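You operate a simulated robot arm through the tools that you are given. There is no shell and no other tool. Be economical: measure what you need, move in short steps, check, and stop when the job is done.

Carry out the task below with a simulated robot arm. There is one attempt and no reset: what you move stays moved.

JOB
Make room on the top of the window table for the brown brush. At the end: the brown brush from the top of the small table stands where the small jar stood; the clear stem from the top of the window table is on the brown little bowl; the small jar from the top of the window table is on the top of the small table; the silver tin from the top of the window table is on the top of the small table; whatever was shut is shut again. Leave all else as you found it, and nothing knocked over.

Only the result counts: the job must be done as asked and must still hold three seconds after the hand-in. Knocking over, shifting, dropping, spilling or breaking anything else fails it.

ROBOT AND FRAMES
A 6-joint arm with a two-finger parallel gripper, fixed in place. Base frame: the origin is at the foot of the arm, x ahead of it, y to its left, z up. Units: m, rad, N and s.
With the tool pointing down near the work surface it reaches from about 0.26 to 0.68 m from the base axis. Its first joint turns from -1.152 to 1.152 rad. Payload 2.9 kg.
The TCP is the grasp point between the finger pads, 0.03 m short of the fingertips. In the tool frame z runs along the fingers and y along their closing line. The gripper opens to 0.11 m. The fingers are 0.02 m wide and 0.01 m thick; the gripper's body (0.048 by 0.112 m) begins 0.055 m behind the TCP.
Orientation is that of the tool frame in the base frame, as [roll, pitch, yaw] about the fixed x, y, z axes, in that order (R = Rz(yaw) Ry(pitch) Rx(roll)). With the fingers straight down and closing along the base's y, the tool's x points along the base's -x, its y along +y and its z along -z.

CONTROLS
- The arm moves only by the tool jog_arm. Its argument "motion" is a list of rows, each an object (a shift or turn left out is 0, a gripper value left out holds the last) with "offset": the shift along the tool's x, y, z in cm, a list of three; "angular": the turn, a rotation vector about the tool's x, y, z in rad, a list of three; "gripper": the gripper command, from -1 (shut) to 1 (fully open), values between in proportion. In form: [{"offset": [tx, ty, tz], "angular": [rx, ry, rz], "gripper": gripper}, ...]. A call has 1 to 12 rows; each row shifts and turns the commanded pose from where the row before left it, along the tool's axes as they then stand. Each row takes 0.2 s and may step no farther than 0.05 m and 0.15 rad from the row before; otherwise, or with a gripper value out of range, the whole call is refused. A pose out of reach is approached as far as the arm can. The call stops where the force on the tool passes 40 N (or 10 N more than at its start, if that is more) or the arm is blocked; 0.2 s more then pass. The fingers move at their own pace (about 0.108 m/s each) and stop on an object; they squeeze with about 34 N. The grip force told is the motor's: it shows also when the fingers shut on nothing. Time passes only in rows, and 0.2 s behind the last, so rows that do not move let the fingers close. The reply holds the time, the measured pose of the TCP, the force on the tool along the base axes, the opening and the grip force, in the units named above and with some noise, and new pictures: "pictures" is both (left out), scene, wrist or none.
- Cameras (640 x 400 px; columns grow to the right, rows downward): "scene" is fixed at [0.0747, 0.4531, 1.3554]; the picture's right is [-0.66, -0.75, 0.00], its down [-0.62, 0.54, -0.57] and it looks along [0.43, -0.38, -0.82] (base axes); focal length 214 px, centre (320, 200). "wrist" rides on the gripper at [-0.036, 0, -0.057] in the tool frame; the picture's right is [0.00, -1.00, 0.00], its down [0.97, 0.00, -0.24] and it looks along [0.24, 0.00, 0.97] (tool axes); focal length 218 px, centre (320, 200). There is no depth. A picture from a camera that has moved, and an enlarged one, comes with that camera's place and axes in the base frame and with its lens.
- inspect(camera, box): a new picture of the part [left, top, right, bottom] of that camera's present view, enlarged. No time passes.
- finish_job(): hands the job in; it is judged then, once.

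Go step by step. Nothing tells you positions but the pictures and the camera data: compare them with the known pose of the tool, close in by small moves and look again before you grip or let go. The budget is 120 turns and 150 pictures, counting those below and the enlarged ones. Unless the task says otherwise, let go and move clear before handing in, and close with one line.

The tools are called after ">>>" as name(argument=value, ...) on one line, values as JSON. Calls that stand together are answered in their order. jog_arm: Moves the arm, as the interface text tells. Its arguments: {"type":"object","properties":{"motion":{"type":"array","items":{"type":"object","properties":{"offset":{"type":"array","items":{"type":"number"}},"angular":{"type":"array","items":{"type":"number"}},"gripper":{"type":"number"}}}},"pictures":{"type":"string","enum":["both","scene","wrist","none"]}},"required":["motion"]} The other tools are called the same way: inspect (camera, box) takes an enlarged picture of a part of a camera's view; finish_job () hands the job in.

At the start:

```text
time_s: 0.0
eef_pos: [0.3626, 0.1399, 1.2504]
ee_rot: [-3.141, -0.001, 3.141]
force: [1.2, 0.6, -0.5]
opening: 0.1098
finger_force: 0.0
```

scene: 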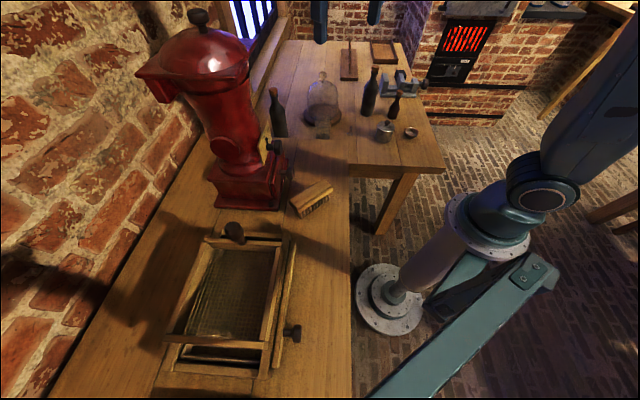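
wrist: 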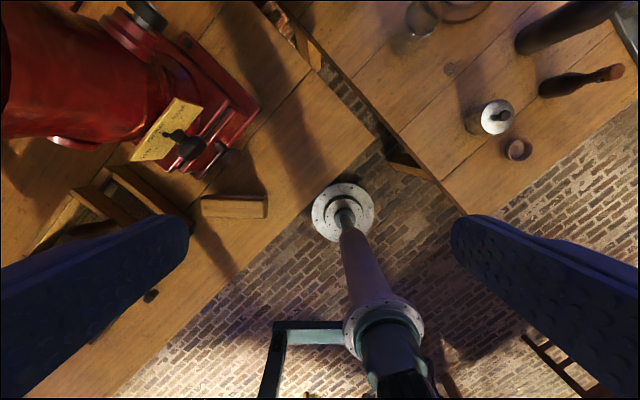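

I see a small table with a red mill, a brush and a wooden frame, and a window table with bottles, tin, bowl and other things. I'll enlarge both areas first.

>>> inspect(camera="scene", box=[250, 30, 450, 155])

>>> inspect(camera="scene", box=[140, 130, 360, 390])

>>> inspect(camera="wrist", box=[340, 0, 640, 190])

```text
3.20 times, centred on (350, 92) of scene
camera zoom: at [0.0747, 0.4531, 1.3554], right [-0.66, -0.75, 0.0], down [-0.62, 0.54, -0.57], along [0.43, -0.38, -0.82], focal length 686 px, centre (224, 544)
```

zoom: 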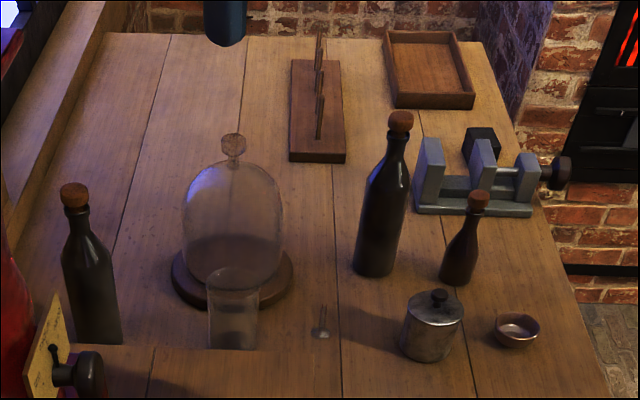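

```text
1.54 times, centred on (250, 260) of scene
camera zoom: at [0.0747, 0.4531, 1.3554], right [-0.66, -0.75, 0.0], down [-0.62, 0.54, -0.57], along [0.43, -0.38, -0.82], focal length 330 px, centre (428, 108)
```

zoom: 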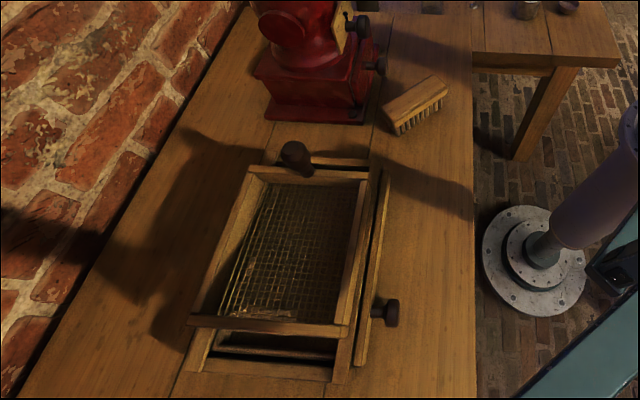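

```text
2.11 times, centred on (490, 95) of wrist
camera zoom: at [0.3977, 0.1403, 1.3084], right [0.0, -1.0, 0.0], down [-0.97, 0.0, 0.24], along [-0.24, 0.0, -0.97], focal length 460 px, centre (-38, 421)
```

zoom: 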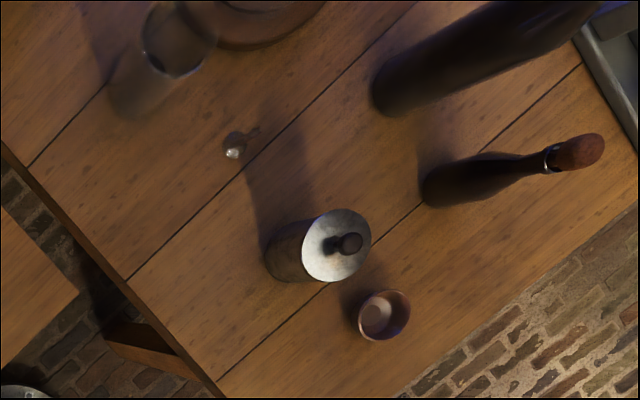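

The window table is at z≈0.74, and the small table seems higher, at about 0.9. I'll bring the wrist camera over the window table for a closer look.

>>> jog_arm(motion=[{"offset": [-1.7, -4.2, 1.4]}, {"offset": [-1.7, -4.2, 1.4]}, {"offset": [-1.7, -4.2, 1.4]}, {"offset": [-1.7, -4.2, 1.4]}, {"offset": [-1.7, -4.2, 1.4]}, {"offset": [-1.7, -4.2, 1.4]}, {"offset": [-1.7, -4.2, 1.4]}, {}])

```text
time_s: 1.8
eef_pos: [0.4841, -0.1557, 1.1494]
ee_rot: [3.14, 0.001, -3.14]
force: [-0.7, 0.3, -0.6]
opening: 0.1099
finger_force: 0.0
camera wrist: at [0.5196, -0.1537, 1.207], right [0.0, -1.0, 0.0], down [-0.97, 0.0, 0.24], along [-0.24, 0.0, -0.97], focal length 218 px, centre (320, 200)
```

scene: 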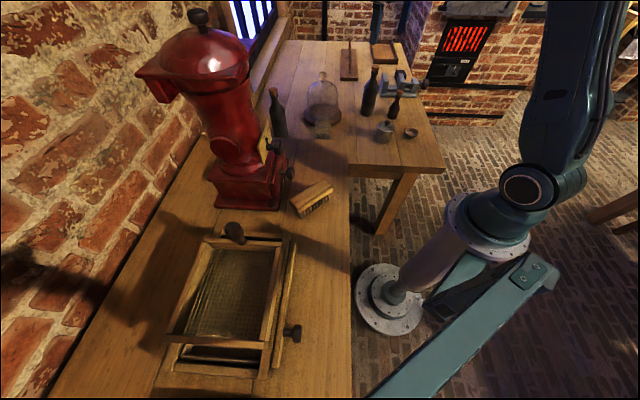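
wrist: 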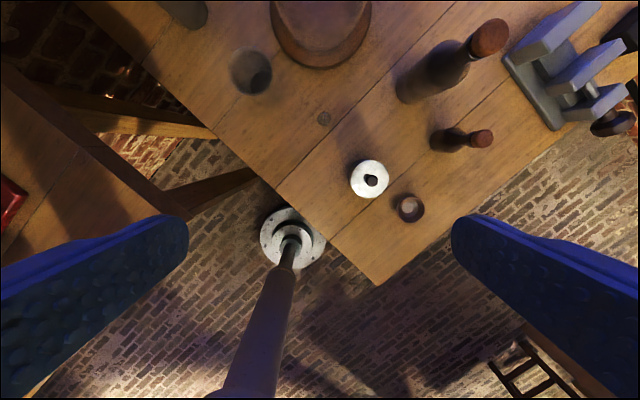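

>>> inspect(camera="wrist", box=[200, 0, 440, 150])

>>> inspect(camera="wrist", box=[280, 80, 440, 180])

>>> inspect(camera="scene", box=[300, 105, 364, 145])

```text
2.67 times, centred on (320, 75) of wrist
camera zoom: at [0.5196, -0.1537, 1.207], right [0.0, -1.0, 0.0], down [-0.97, 0.0, 0.24], along [-0.24, 0.0, -0.97], focal length 582 px, centre (320, 533)
```

zoom: 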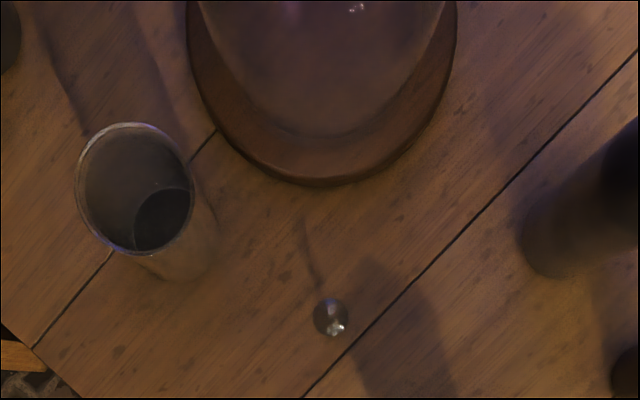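

```text
4.00 times, centred on (360, 130) of wrist
camera zoom: at [0.5196, -0.1537, 1.207], right [0.0, -1.0, 0.0], down [-0.97, 0.0, 0.24], along [-0.24, 0.0, -0.97], focal length 873 px, centre (160, 480)
```

zoom: 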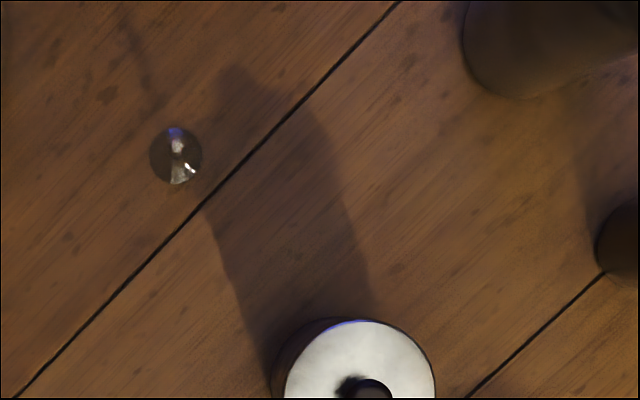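

```text
10.00 times, centred on (332, 125) of scene
camera zoom: at [0.0747, 0.4531, 1.3554], right [-0.66, -0.75, 0.0], down [-0.62, 0.54, -0.57], along [0.43, -0.38, -0.82], focal length 2145 px, centre (200, 950)
```

zoom: 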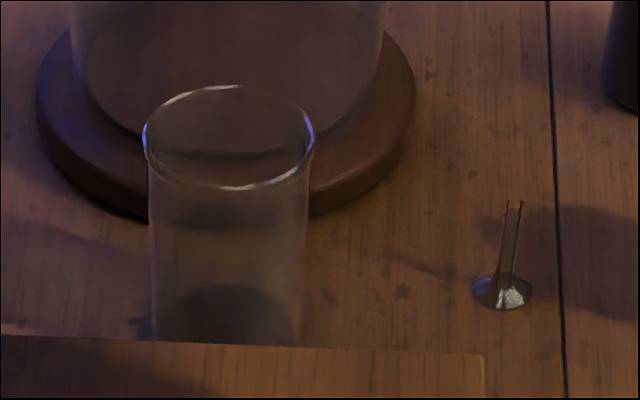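

The clear stem stands at about (0.574, -0.163), the glass jar at (0.627, -0.053), the tin at (0.457, -0.246) and the bowl at (0.392, -0.35). Next I go above the stem for a closer look.

>>> jog_arm(motion=[{"offset": [-1.8, -0.14, 4.5]}, {"offset": [-1.8, -0.14, 4.5]}, {"offset": [-1.8, -0.14, 4.5]}, {"offset": [-1.8, -0.14, 4.5]}, {"offset": [-1.8, -0.14, 4.5], "gripper": 0.0}, {}], pictures="both")

```text
time_s: 3.2
eef_pos: [0.571, -0.1618, 0.9258]
ee_rot: [-3.141, -0.001, 3.14]
force: [0.2, -0.3, 0.3]
opening: 0.0552
finger_force: 0.0
camera wrist: at [0.6062, -0.1605, 0.9833], right [0.0, -1.0, 0.0], down [-0.97, 0.0, 0.24], along [-0.24, 0.0, -0.97], focal length 218 px, centre (320, 200)
```

scene: 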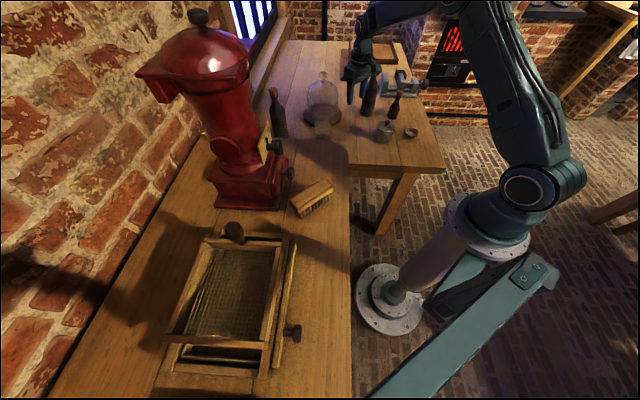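
wrist: 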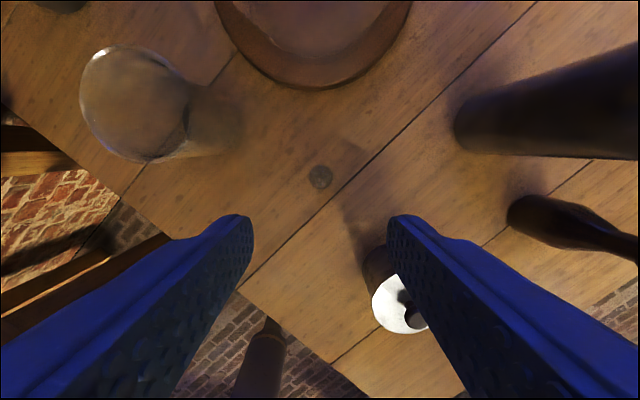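

>>> inspect(camera="wrist", box=[272, 140, 368, 200])

>>> inspect(camera="wrist", box=[340, 220, 468, 300])

>>> inspect(camera="scene", box=[364, 105, 428, 145])

```text
6.67 times, centred on (320, 170) of wrist
camera zoom: at [0.6062, -0.1605, 0.9833], right [0.0, -1.0, 0.0], down [-0.97, 0.0, 0.24], along [-0.24, 0.0, -0.97], focal length 1455 px, centre (320, 400)
```

zoom: 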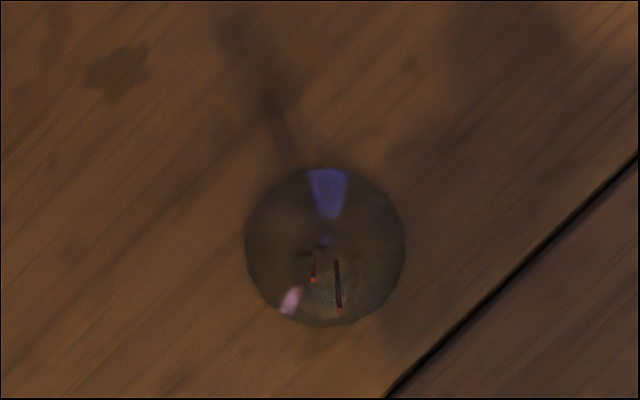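

```text
5.00 times, centred on (404, 260) of wrist
camera zoom: at [0.6062, -0.1605, 0.9833], right [0.0, -1.0, 0.0], down [-0.97, 0.0, 0.24], along [-0.24, 0.0, -0.97], focal length 1091 px, centre (-100, -100)
```

zoom: 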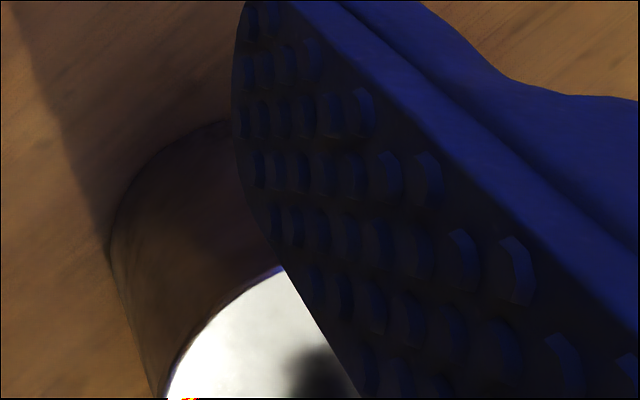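

```text
10.00 times, centred on (396, 125) of scene
camera zoom: at [0.0747, 0.4531, 1.3554], right [-0.66, -0.75, 0.0], down [-0.62, 0.54, -0.57], along [0.43, -0.37, -0.82], focal length 2145 px, centre (-440, 950)
```

zoom: 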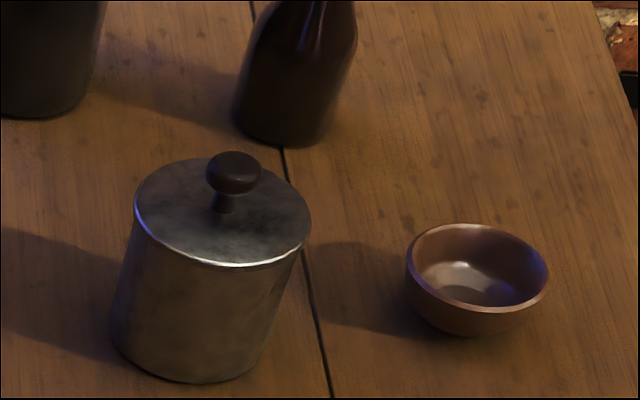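

The stem is a glass flare with a thin tube, upright at about (0.573, -0.161). I lower so the tips sit about 2 cm above the table and then close on the tube.

>>> jog_arm(motion=[{"offset": [-0.2, 0, 4.5], "gripper": -0.4}, {"offset": [0, 0.05, 4.5]}, {"offset": [0, 0, 2.4]}, {}], pictures="wrist")

```text
time_s: 4.2
eef_pos: [0.5738, -0.1595, 0.8128]
ee_rot: [-3.141, -0.001, 3.141]
force: [-0.3, 0.5, 0.6]
opening: 0.0331
finger_force: 0.0
camera wrist: at [0.6093, -0.1597, 0.8689], right [0.0, -1.0, 0.0], down [-0.97, 0.0, 0.24], along [-0.24, 0.0, -0.97], focal length 218 px, centre (320, 200)
```

wrist: 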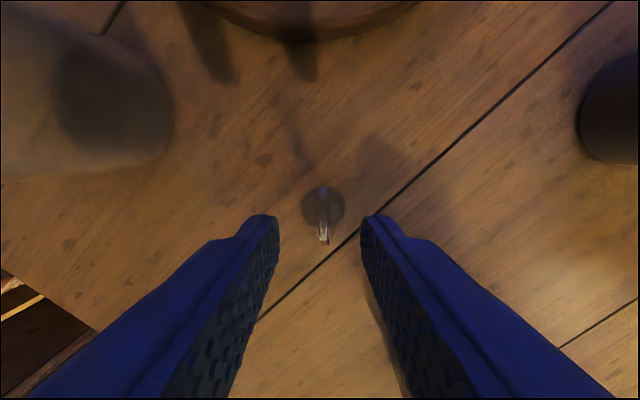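

The stem is centred between the fingers. I lower 2 cm and close.

>>> jog_arm(motion=[{"offset": [0, -0.1, 2.0]}, {}, {"gripper": -1}, {}, {}, {}], pictures="wrist")

```text
time_s: 5.6
eef_pos: [0.5733, -0.1629, 0.7928]
ee_rot: [3.141, 0.0, -3.141]
force: [0.8, 0.1, 1.3]
opening: 0.0074
finger_force: 33.5
camera wrist: at [0.6084, -0.161, 0.849], right [0.0, -1.0, 0.0], down [-0.97, 0.0, 0.24], along [-0.24, 0.0, -0.97], focal length 218 px, centre (320, 200)
```

wrist: 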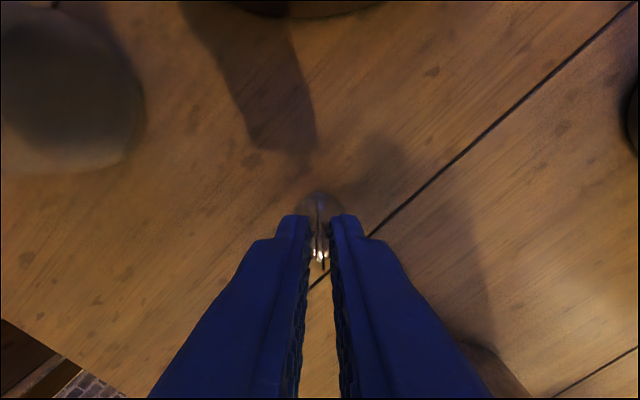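

The stem is gripped (7.4 mm). I lift it and carry it over the bowl.

>>> jog_arm(motion=[{"offset": [0, 0, -2]}, {"offset": [0, 0, -4.5]}, {"offset": [0, 0, -4.5]}, {"offset": [0, 0, -4.5]}, {"offset": [3.0, -3.1, 0]}, {"offset": [3.0, -3.1, 0]}, {"offset": [3.0, -3.1, 0]}, {"offset": [3.0, -3.1, 0]}, {"offset": [3.0, -3.1, 0]}, {"offset": [3.0, -3.1, 0]}, {}])

```text
time_s: 8.0
eef_pos: [0.3915, -0.3484, 0.9495]
ee_rot: [-3.14, 0.0, -3.138]
force: [1.0, 0.4, -1.0]
opening: 0.0073
finger_force: 34.5
camera wrist: at [0.4272, -0.3472, 1.0051], right [0.0, -1.0, 0.0], down [-0.97, 0.0, 0.24], along [-0.24, 0.0, -0.97], focal length 218 px, centre (320, 200)
```

scene: 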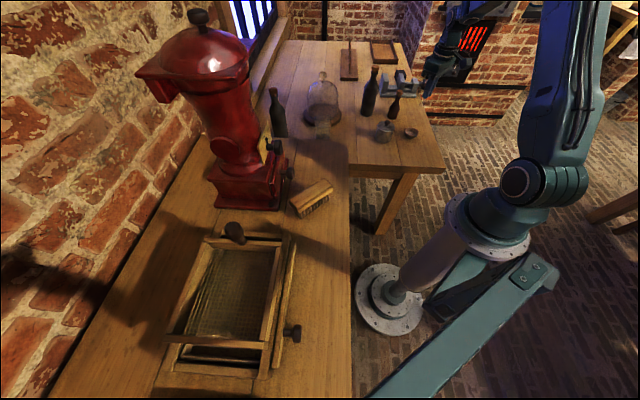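
wrist: 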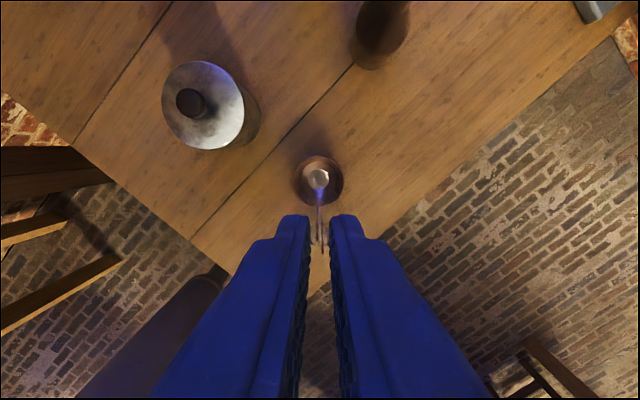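

The stem hangs right over the bowl centre. I lower it in stages.

>>> jog_arm(motion=[{"offset": [0, 0, 4.5]}, {"offset": [0.1, 0.15, 4.5]}, {"offset": [0, 0, 3.5]}, {}])

>>> inspect(camera="scene", box=[364, 105, 444, 155])

```text
time_s: 9.0
eef_pos: [0.3959, -0.3477, 0.8222]
ee_rot: [3.141, 0.001, 3.141]
force: [0.3, -0.4, -0.5]
opening: 0.0072
finger_force: 33.9
camera wrist: at [0.4298, -0.3465, 0.8791], right [0.0, -1.0, 0.0], down [-0.97, 0.0, 0.24], along [-0.24, 0.0, -0.97], focal length 218 px, centre (320, 200)
```

scene: 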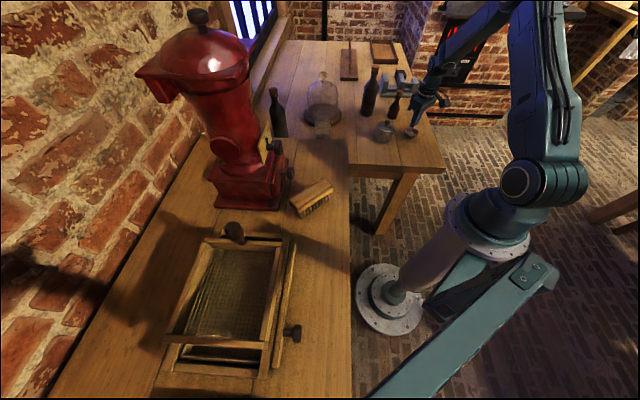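
wrist: 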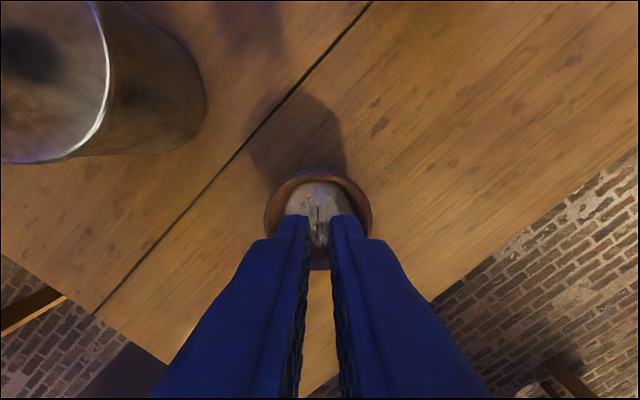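

```text
8.00 times, centred on (404, 130) of scene
camera zoom: at [0.0747, 0.4531, 1.3554], right [-0.66, -0.75, 0.0], down [-0.62, 0.54, -0.57], along [0.43, -0.37, -0.82], focal length 1716 px, centre (-352, 760)
```

zoom: 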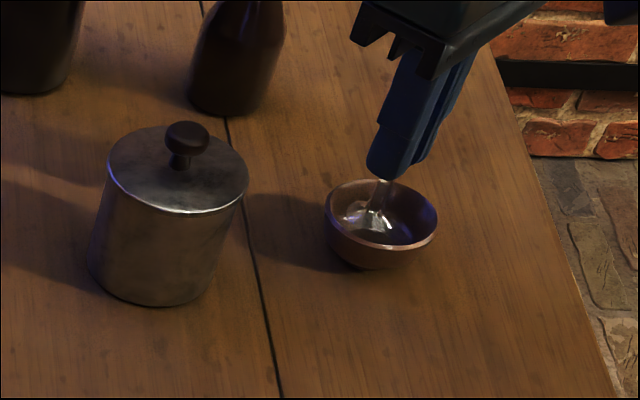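

The flare is inside the bowl rim and centred. I lower further in small steps, watching the force.

>>> jog_arm(motion=[{"offset": [0.1, 0.1, 0.8]}, {"offset": [0, 0, 0.6]}, {}], pictures="none")

>>> inspect(camera="scene", box=[388, 110, 436, 140])

```text
time_s: 9.8
eef_pos: [0.3928, -0.3467, 0.8095]
ee_rot: [-3.141, 0.001, 3.14]
force: [-0.5, 0.0, 0.3]
opening: 0.0073
finger_force: 33.9
```

```text
13.33 times, centred on (412, 125) of scene
camera zoom: at [0.0747, 0.4531, 1.3554], right [-0.66, -0.75, 0.0], down [-0.62, 0.54, -0.57], along [0.43, -0.38, -0.82], focal length 2860 px, centre (-907, 1200)
```

zoom: 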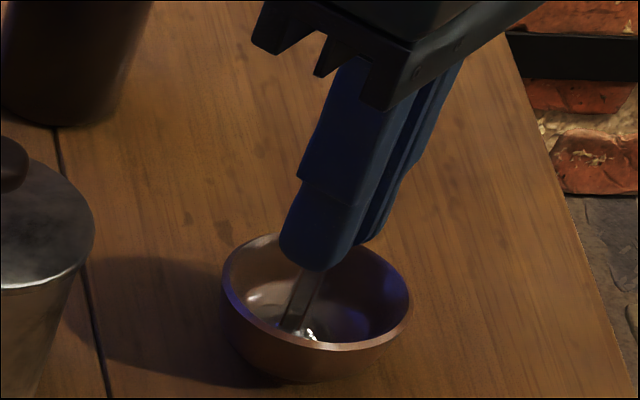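

>>> jog_arm(motion=[{"offset": [0, 0, 0.4]}, {}], pictures="none")

>>> jog_arm(motion=[{"offset": [0, 0, 0.25]}, {}], pictures="none")

>>> jog_arm(motion=[{"offset": [0, 0, 0.2]}, {}], pictures="none")

```text
time_s: 10.4
eef_pos: [0.3925, -0.3469, 0.8078]
ee_rot: [-3.136, 0.004, -3.14]
force: [0.4, 1.5, 25.0]
opening: 0.0073
finger_force: 34.0
```

```text
time_s: 11.0
eef_pos: [0.3933, -0.3466, 0.8064]
ee_rot: [-3.137, 0.004, 3.14]
force: [3.9, -2.0, 25.7]
opening: 0.0071
finger_force: 34.0
```

```text
time_s: 11.6
eef_pos: [0.3916, -0.3478, 0.8038]
ee_rot: [-3.141, 0.003, -3.141]
force: [1.9, 0.3, 26.5]
opening: 0.007
finger_force: 34.4
```

The stem touched the bowl floor at a TCP height of about 0.808. I ease back up slightly to relieve the force before letting go.

>>> jog_arm(motion=[{"offset": [0, 0, -0.15]}, {}], pictures="wrist")

>>> inspect(camera="scene", box=[388, 110, 436, 140])

```text
time_s: 12.2
eef_pos: [0.3906, -0.3456, 0.8034]
ee_rot: [-3.141, -0.002, 3.141]
force: [2.8, -3.0, 11.8]
opening: 0.0072
finger_force: 34.5
camera wrist: at [0.4268, -0.3445, 0.8602], right [0.0, -1.0, 0.0], down [-0.97, 0.0, 0.24], along [-0.24, 0.0, -0.97], focal length 218 px, centre (320, 200)
```

wrist: 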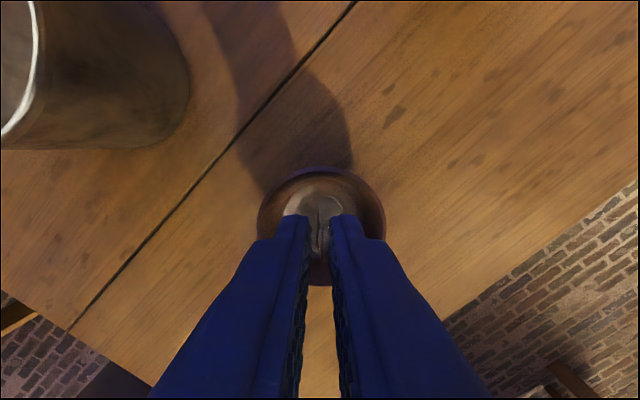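

```text
13.33 times, centred on (412, 125) of scene
camera zoom: at [0.0746, 0.4532, 1.3554], right [-0.66, -0.75, 0.0], down [-0.62, 0.54, -0.57], along [0.43, -0.38, -0.82], focal length 2860 px, centre (-907, 1200)
```

zoom: 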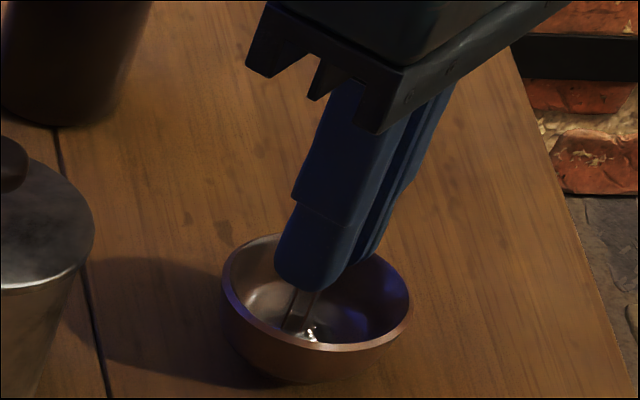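

>>> jog_arm(motion=[{"offset": [0, 0, -0.1]}, {}, {"gripper": -0.65}, {}, {}], pictures="wrist")

```text
time_s: 13.4
eef_pos: [0.3921, -0.3441, 0.8048]
ee_rot: [-3.141, 0.0, -3.142]
force: [0.3, -0.1, 0.0]
opening: 0.0195
finger_force: 0.2
camera wrist: at [0.427, -0.3442, 0.8614], right [0.0, -1.0, 0.0], down [-0.97, 0.0, 0.24], along [-0.24, 0.0, -0.97], focal length 218 px, centre (320, 200)
```

wrist: 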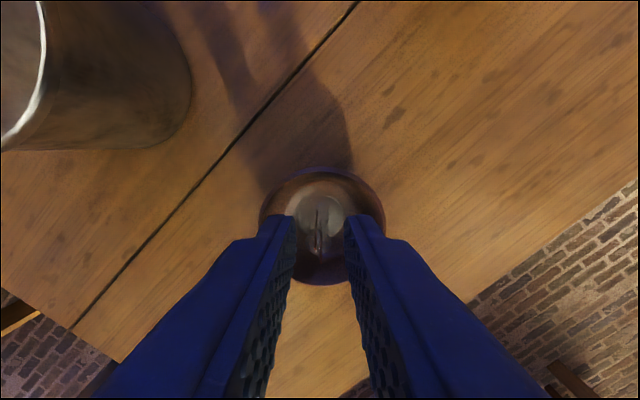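

The stem is released and stands upright in the bowl. I rise straight up and check.

>>> jog_arm(motion=[{"offset": [0, 0, -2]}, {"offset": [0, 0, -4.5]}, {"offset": [0, 0, -4.5]}, {"offset": [0, 0, -4.5]}, {}])

>>> inspect(camera="scene", box=[364, 105, 444, 155])

```text
time_s: 14.6
eef_pos: [0.3907, -0.3446, 0.9587]
ee_rot: [3.14, 0.001, 3.141]
force: [0.4, -0.4, 0.5]
opening: 0.0193
finger_force: 0.0
camera wrist: at [0.4268, -0.3442, 1.0155], right [0.0, -1.0, 0.0], down [-0.97, 0.0, 0.24], along [-0.24, 0.0, -0.97], focal length 218 px, centre (320, 200)
```

scene: 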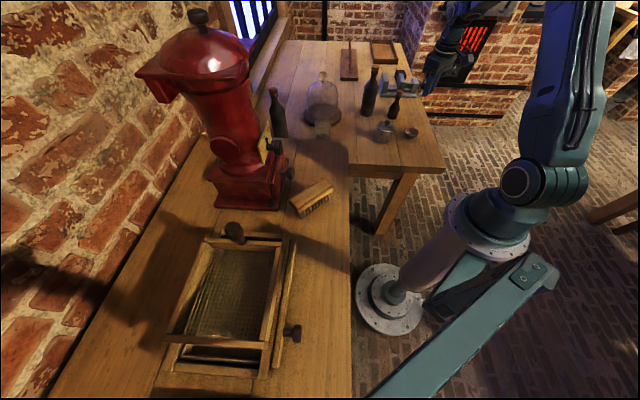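
wrist: 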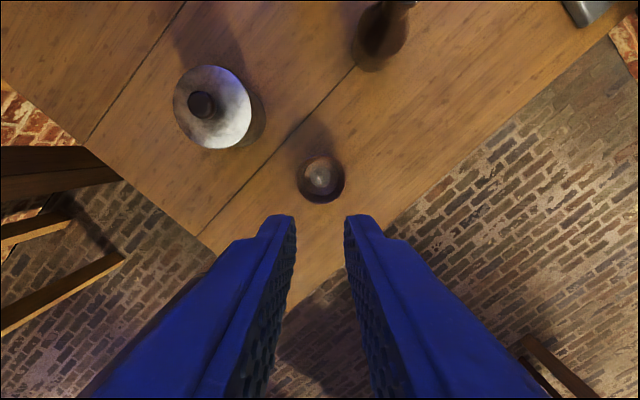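

```text
8.00 times, centred on (404, 130) of scene
camera zoom: at [0.0747, 0.4531, 1.3554], right [-0.66, -0.75, 0.0], down [-0.62, 0.54, -0.57], along [0.43, -0.37, -0.82], focal length 1716 px, centre (-352, 760)
```

zoom: 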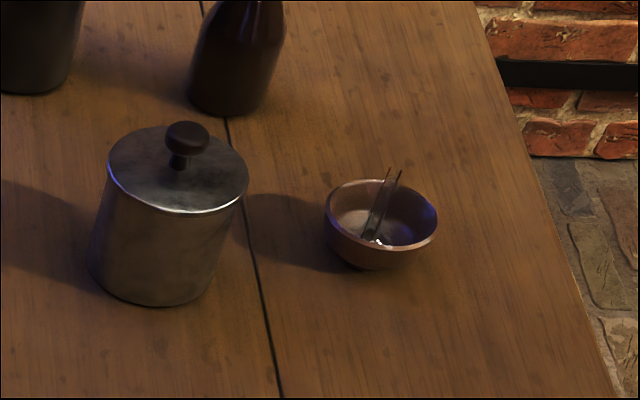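

The stem is standing in the bowl. Next I survey the small table for the free spot and its true height.

>>> jog_arm(motion=[{"offset": [0, 4.4, -1.9]}, {"offset": [0, 4.4, -1.9]}, {"offset": [0, 4.4, -1.9]}, {"offset": [0, 4.4, -1.9]}, {"offset": [0, 4.4, -1.9]}, {"offset": [0, 4.4, -1.9]}, {"offset": [0, 4.4, -1.9]}, {"offset": [0, 4.4, -1.9]}, {"offset": [0, 4.4, -1.9]}, {"offset": [0, 4.4, -1.9], "gripper": 1}, {}])

```text
time_s: 17.0
eef_pos: [0.3925, 0.0972, 1.148]
ee_rot: [-3.141, -0.003, -3.142]
force: [0.0, 0.8, -0.3]
opening: 0.1099
finger_force: 0.0
camera wrist: at [0.4274, 0.0976, 1.2062], right [0.0, -1.0, 0.0], down [-0.97, 0.0, 0.24], along [-0.24, 0.0, -0.97], focal length 218 px, centre (320, 200)
```

scene: 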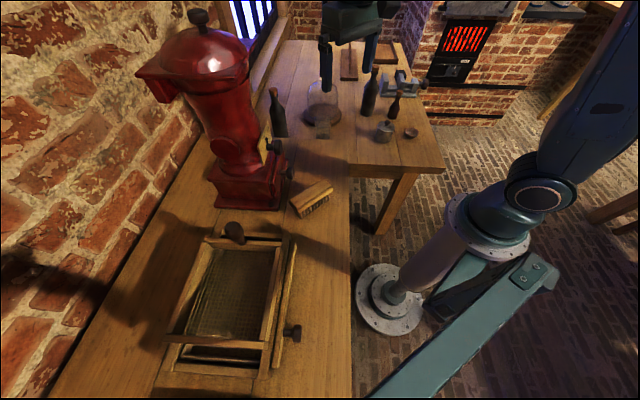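
wrist: 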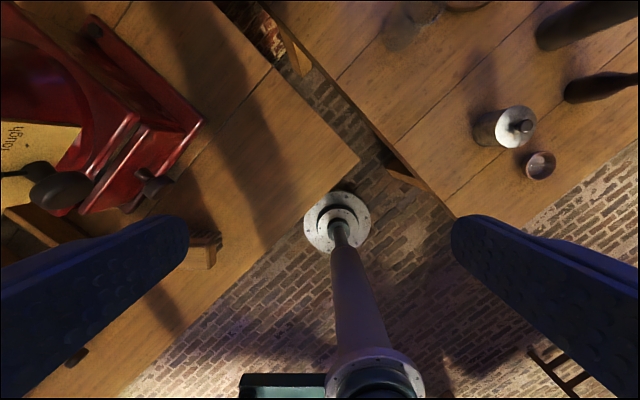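

The small table top is at about z = 0.9, with its near corner at (0.41, 0.04). I'll set the jar at about (0.41, 0.13) and later the tin near (0.29, 0.23). Now I go above the glass jar.

>>> jog_arm(motion=[{"offset": [-3.3, -2.14, 2.1]}, {"offset": [-3.3, -2.14, 2.1]}, {"offset": [-3.3, -2.14, 2.1]}, {"offset": [-3.3, -2.14, 2.1]}, {"offset": [-3.3, -2.14, 2.1]}, {"offset": [-3.3, -2.14, 2.1]}, {"offset": [-3.3, -2.14, 2.1]}, {}], pictures="wrist")

```text
time_s: 18.8
eef_pos: [0.6251, -0.0544, 1.0021]
ee_rot: [3.141, -0.001, -3.141]
force: [-0.8, 0.1, 1.0]
opening: 0.1098
finger_force: 0.0
camera wrist: at [0.6603, -0.0538, 1.0594], right [0.0, -1.0, 0.0], down [-0.97, 0.0, 0.24], along [-0.24, 0.0, -0.97], focal length 218 px, centre (320, 200)
```

wrist: 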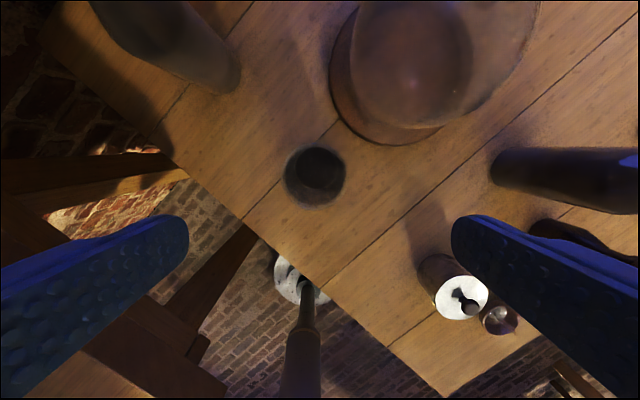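

>>> inspect(camera="wrist", box=[240, 110, 400, 210])

```text
4.00 times, centred on (320, 160) of wrist
camera zoom: at [0.6603, -0.0538, 1.0594], right [0.0, -1.0, 0.0], down [-0.97, 0.0, 0.24], along [-0.24, 0.0, -0.97], focal length 873 px, centre (320, 360)
```

zoom: 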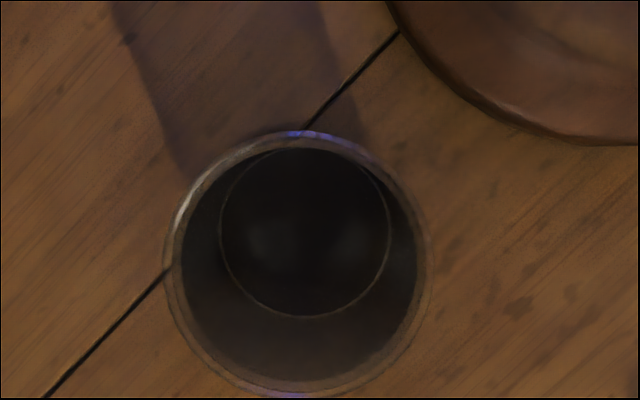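

The jar's centre is at (0.630, -0.049) with a radius of about 3.5 cm. I align and lower beside it.

>>> jog_arm(motion=[{"offset": [-0.45, 0.55, 2.5]}, {"offset": [0, 0, 4.5]}, {"offset": [0, 0, 4.0]}, {}], pictures="wrist")

```text
time_s: 19.8
eef_pos: [0.6293, -0.0499, 0.8928]
ee_rot: [-3.141, 0.0, -3.141]
force: [-0.4, -0.5, 0.6]
opening: 0.1098
finger_force: 0.2
camera wrist: at [0.6637, -0.0488, 0.9497], right [0.0, -1.0, 0.0], down [-0.97, 0.0, 0.24], along [-0.24, 0.0, -0.97], focal length 218 px, centre (320, 200)
```

wrist: 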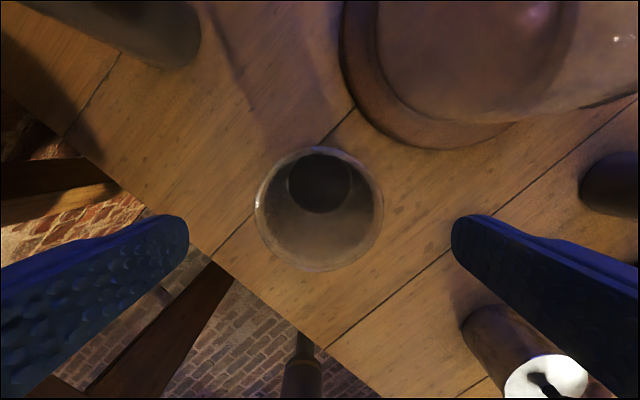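

>>> jog_arm(motion=[{"offset": [0, 0, 4.5]}, {"offset": [0, 0, 4.2]}, {}, {"gripper": -1}, {}, {}, {}], pictures="wrist")

```text
time_s: 21.4
eef_pos: [0.6248, -0.0481, 0.8041]
ee_rot: [3.141, 0.0, -3.139]
force: [0.3, -0.5, -0.2]
opening: 0.0656
finger_force: 33.8
camera wrist: at [0.6606, -0.0476, 0.8611], right [0.0, -1.0, 0.0], down [-0.97, 0.0, 0.24], along [-0.24, 0.0, -0.97], focal length 218 px, centre (320, 200)
```

wrist: 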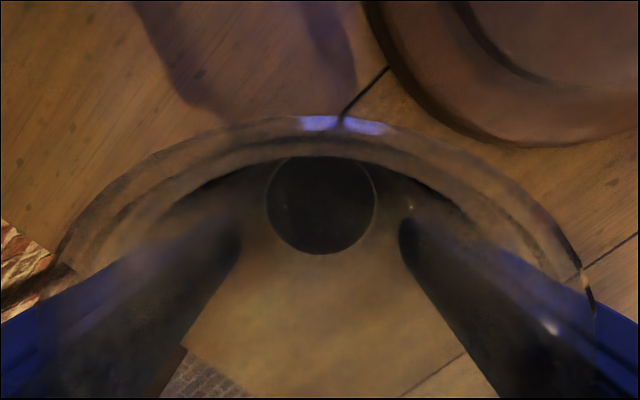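

>>> jog_arm(motion=[{"offset": [0, 0, -1.5]}, {"offset": [0, 0, -3]}, {"offset": [0, 0, -4]}, {"offset": [0, 0, -4.2]}, {"offset": [0, 0, -4.2]}, {"offset": [0, 0, -4.2]}, {"offset": [0, 0, -4]}, {}])

```text
time_s: 23.2
eef_pos: [0.6268, -0.0503, 1.0576]
ee_rot: [-3.141, -0.001, -3.14]
force: [0.0, -0.4, -1.3]
opening: 0.0658
finger_force: 34.5
camera wrist: at [0.6621, -0.0499, 1.1138], right [0.0, -1.0, 0.0], down [-0.97, 0.0, 0.24], along [-0.24, 0.0, -0.97], focal length 218 px, centre (320, 200)
```

scene: 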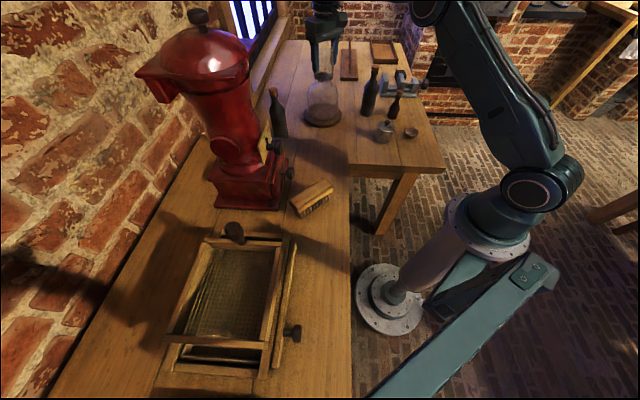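
wrist: 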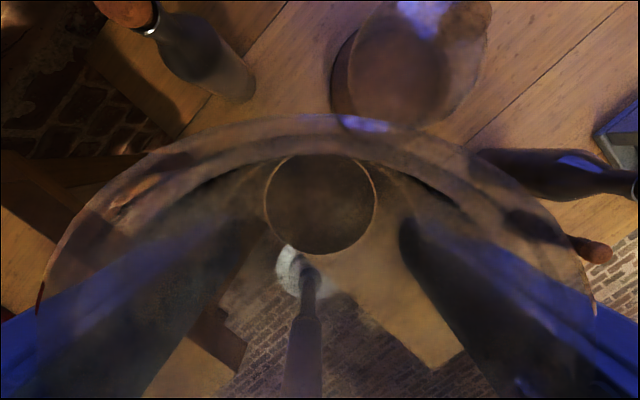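

The jar is held clear of the table. I carry it over the small table's corner spot.

>>> jog_arm(motion=[{"offset": [3.6, 3.0, -0.3]}, {"offset": [3.6, 3.0, 0]}, {"offset": [3.6, 3.0, 0]}, {"offset": [3.6, 3.0, 0]}, {"offset": [3.6, 3.0, 0]}, {"offset": [3.6, 3.0, 0]}, {}])

>>> inspect(camera="scene", box=[240, 90, 400, 230])

```text
time_s: 24.8
eef_pos: [0.4109, 0.1291, 1.0612]
ee_rot: [-3.14, 0.0, -3.142]
force: [-0.4, -0.2, -1.4]
opening: 0.0657
finger_force: 34.8
camera wrist: at [0.446, 0.1296, 1.1174], right [0.0, -1.0, 0.0], down [-0.97, 0.0, 0.24], along [-0.24, 0.0, -0.97], focal length 218 px, centre (320, 200)
```

scene: 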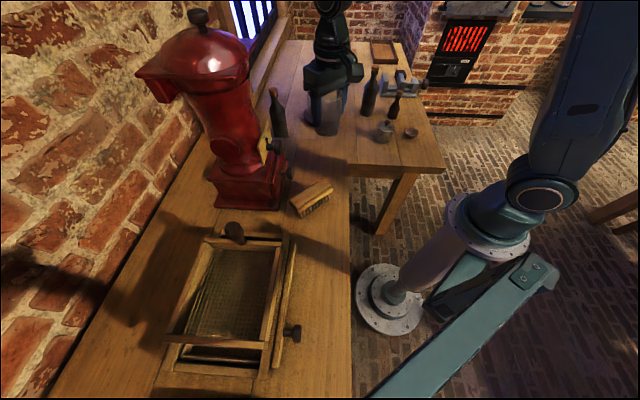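
wrist: 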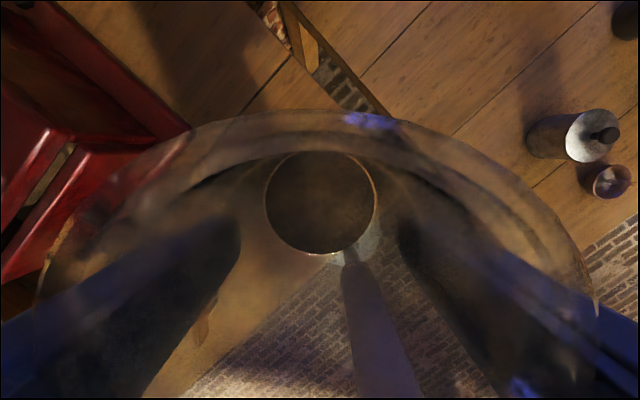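

```text
2.86 times, centred on (320, 160) of scene
camera zoom: at [0.0747, 0.4531, 1.3554], right [-0.66, -0.75, 0.0], down [-0.62, 0.54, -0.57], along [0.43, -0.37, -0.82], focal length 613 px, centre (320, 314)
```

zoom: 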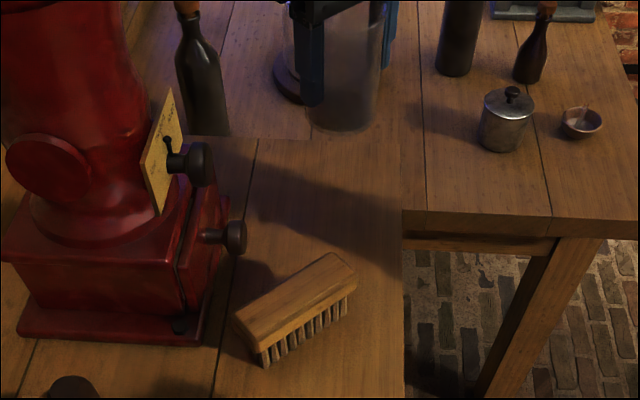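

The jar is over the intended free spot. I lower towards the table top, stopping to look.

>>> jog_arm(motion=[{"offset": [0, 0, 4]}, {"offset": [0, 0, 3]}, {}], pictures="none")

>>> inspect(camera="scene", box=[240, 90, 400, 230])

```text
time_s: 25.6
eef_pos: [0.4092, 0.1295, 0.9896]
ee_rot: [-3.14, 0.0, 3.14]
force: [-0.4, 0.3, -1.9]
opening: 0.0657
finger_force: 33.8
```

```text
2.86 times, centred on (320, 160) of scene
camera zoom: at [0.0747, 0.4531, 1.3554], right [-0.66, -0.75, 0.0], down [-0.62, 0.54, -0.57], along [0.43, -0.37, -0.82], focal length 613 px, centre (320, 314)
```

zoom: 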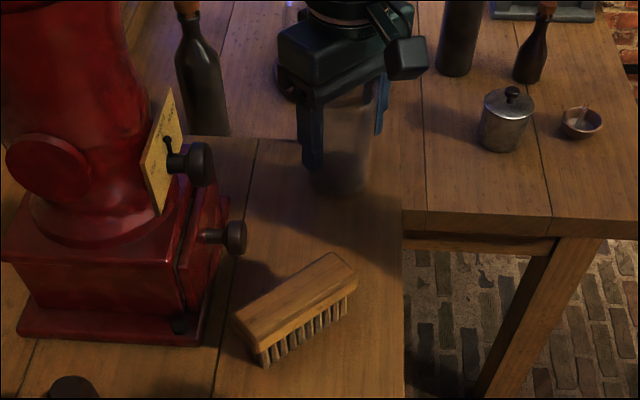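

>>> jog_arm(motion=[{"offset": [0, 0, 0.5]}, {"offset": [0, 0, 0.5]}, {}], pictures="none")

```text
time_s: 26.4
eef_pos: [0.4112, 0.13, 0.9806]
ee_rot: [3.14, 0.004, -3.141]
force: [-1.9, -2.8, 22.2]
opening: 0.0656
finger_force: 34.0
```

The jar touched down at TCP ≈ 0.981, so the table top is at about 0.916. I ease off and release.

>>> jog_arm(motion=[{"offset": [0, 0, -0.1]}, {}, {"gripper": 0.35}, {}, {}, {}], pictures="wrist")

```text
time_s: 27.8
eef_pos: [0.4108, 0.1296, 0.9807]
ee_rot: [-3.139, 0.001, 3.14]
force: [-0.6, -0.3, -0.3]
opening: 0.0742
finger_force: 0.0
camera wrist: at [0.446, 0.1304, 1.0375], right [0.0, -1.0, 0.0], down [-0.97, 0.0, 0.24], along [-0.24, 0.0, -0.97], focal length 218 px, centre (320, 200)
```

wrist: 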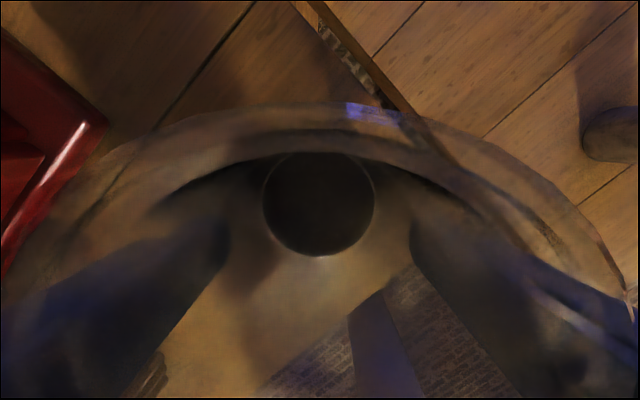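

>>> jog_arm(motion=[{"gripper": 0.6}, {}, {"offset": [0, 0, -3]}, {"offset": [0, 0, -4]}, {"offset": [0, 0, -4.5]}, {"offset": [0, 0, -4]}, {}])

>>> inspect(camera="scene", box=[240, 90, 400, 230])

```text
time_s: 29.4
eef_pos: [0.4107, 0.1301, 1.1351]
ee_rot: [3.141, 0.001, -3.139]
force: [0.2, -0.4, -0.4]
opening: 0.0879
finger_force: 0.1
camera wrist: at [0.4461, 0.1309, 1.1918], right [0.0, -1.0, 0.0], down [-0.97, 0.0, 0.24], along [-0.24, 0.0, -0.97], focal length 218 px, centre (320, 200)
```

scene: 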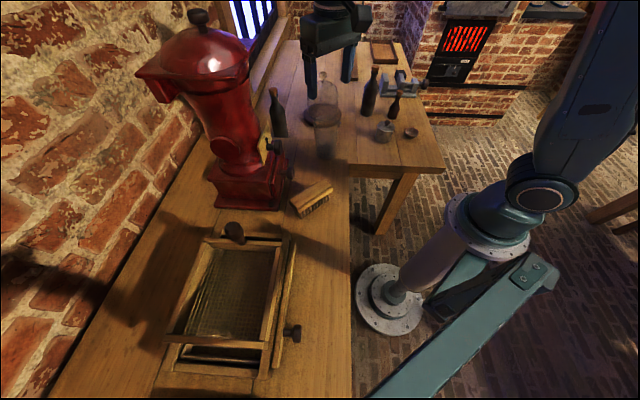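
wrist: 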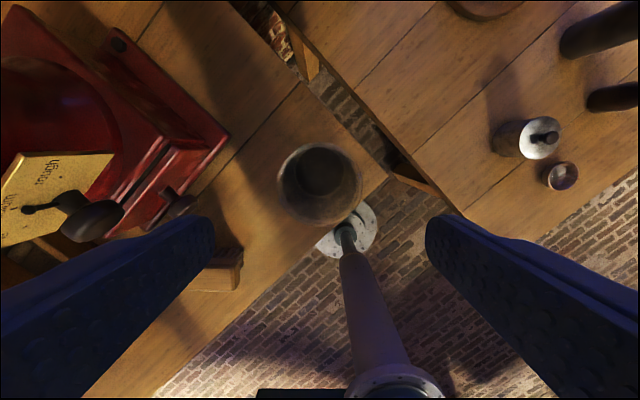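

```text
2.86 times, centred on (320, 160) of scene
camera zoom: at [0.0747, 0.4531, 1.3554], right [-0.66, -0.75, 0.0], down [-0.62, 0.54, -0.57], along [0.43, -0.37, -0.82], focal length 613 px, centre (320, 314)
```

zoom: 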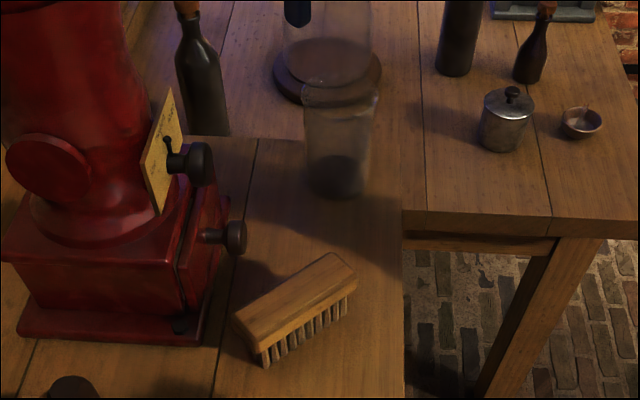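

The jar stands well. The brush lies along y, at about x 0.295–0.325 and y 0.22–0.325, with its top near z 0.96. I turn the tool 90° so the fingers close along x, with the camera side away from the mill.

>>> jog_arm(motion=[{"angular": [0, 0, 0.1428]}, {"angular": [0, 0, 0.1428]}, {"angular": [0, 0, 0.1428]}, {"angular": [0, 0, 0.1428]}, {"angular": [0, 0, 0.1428]}, {"angular": [0, 0, 0.1428]}, {"angular": [0, 0, 0.1428]}, {"angular": [0, 0, 0.1428]}, {"angular": [0, 0, 0.1428]}, {"angular": [0, 0, 0.1428]}, {"angular": [0, 0, 0.1428]}, {}], pictures="none")

```text
time_s: 32.0
eef_pos: [0.41, 0.1305, 1.1344]
ee_rot: [-3.141, 0.001, 1.569]
force: [0.3, -0.3, 0.1]
opening: 0.0879
finger_force: 0.0
```

>>> jog_arm(motion=[{"offset": [2.7, -2.6, 0]}, {"offset": [2.7, -2.6, 0]}, {"offset": [2.7, -2.6, 0]}, {"offset": [2.7, -2.6, 0]}, {}], pictures="wrist")

```text
time_s: 33.2
eef_pos: [0.3086, 0.239, 1.1358]
ee_rot: [3.142, 0.001, 1.571]
force: [0.1, -0.8, 0.4]
opening: 0.0881
finger_force: 0.0
camera wrist: at [0.3078, 0.2038, 1.1925], right [-1.0, 0.0, 0.0], down [0.0, 0.97, 0.24], along [0.0, 0.24, -0.97], focal length 218 px, centre (320, 200)
```

wrist: 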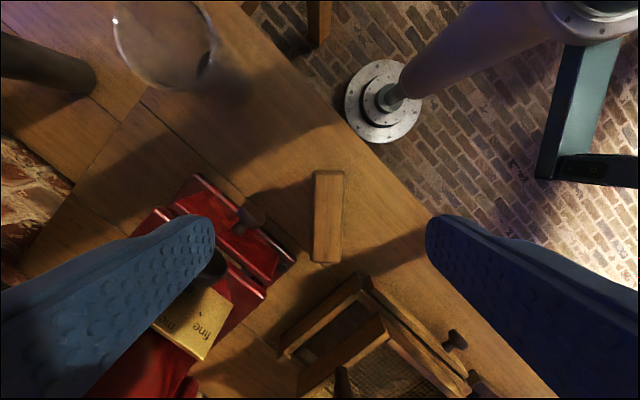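

>>> inspect(camera="wrist", box=[240, 160, 400, 280])

```text
3.33 times, centred on (320, 220) of wrist
camera zoom: at [0.3078, 0.2038, 1.1925], right [-1.0, 0.0, 0.0], down [0.0, 0.97, 0.24], along [0.0, 0.24, -0.97], focal length 728 px, centre (320, 133)
```

zoom: 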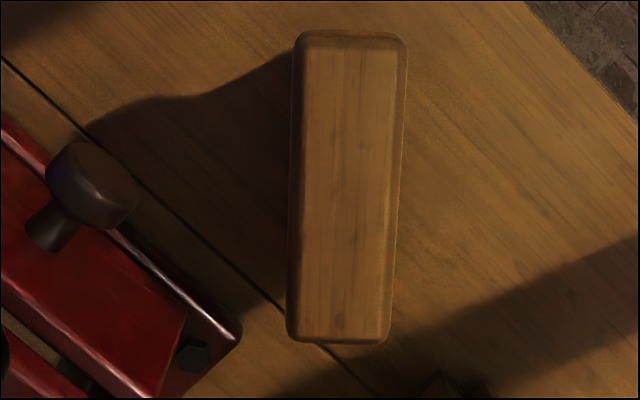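

The brush is 3.5 cm wide and 10.5 cm long, centred at (0.300, 0.284). I move above it, narrow the fingers and descend partway.

>>> jog_arm(motion=[{"offset": [3.3, -0.9, 0], "angular": [0, 0, 0.033], "gripper": 0.2}, {"offset": [0, 0, 4.5]}, {"offset": [0, 0, 4.5]}, {"offset": [0, 0, 3.6]}, {}], pictures="both")

```text
time_s: 34.4
eef_pos: [0.2962, 0.2712, 1.0091]
ee_rot: [3.14, 0.001, 1.542]
force: [-1.2, -0.1, -0.4]
opening: 0.0657
finger_force: 0.1
camera wrist: at [0.295, 0.2366, 1.0659], right [-1.0, 0.03, 0.0], down [0.03, 0.97, 0.24], along [0.01, 0.24, -0.97], focal length 218 px, centre (320, 200)
```

scene: 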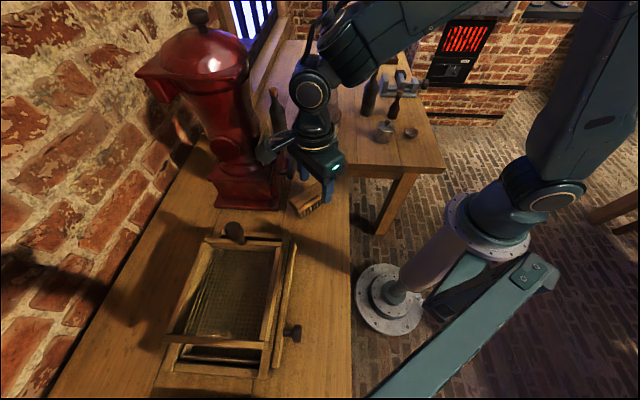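
wrist: 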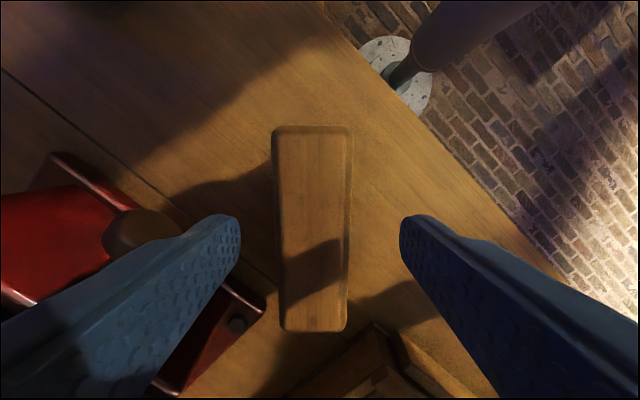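

>>> inspect(camera="scene", box=[220, 110, 364, 220])

```text
3.64 times, centred on (292, 165) of scene
camera zoom: at [0.0747, 0.4531, 1.3554], right [-0.66, -0.75, 0.0], down [-0.62, 0.54, -0.57], along [0.43, -0.37, -0.82], focal length 780 px, centre (422, 327)
```

zoom: 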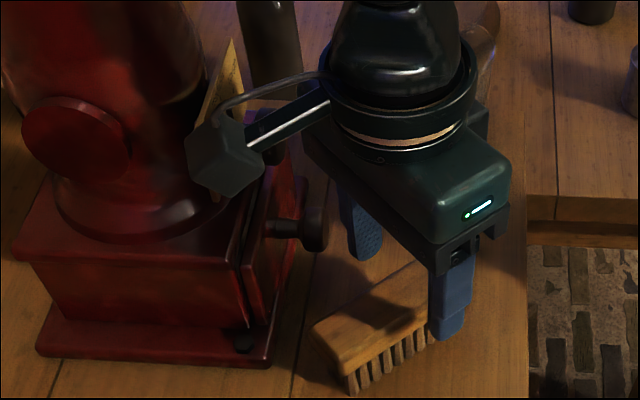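

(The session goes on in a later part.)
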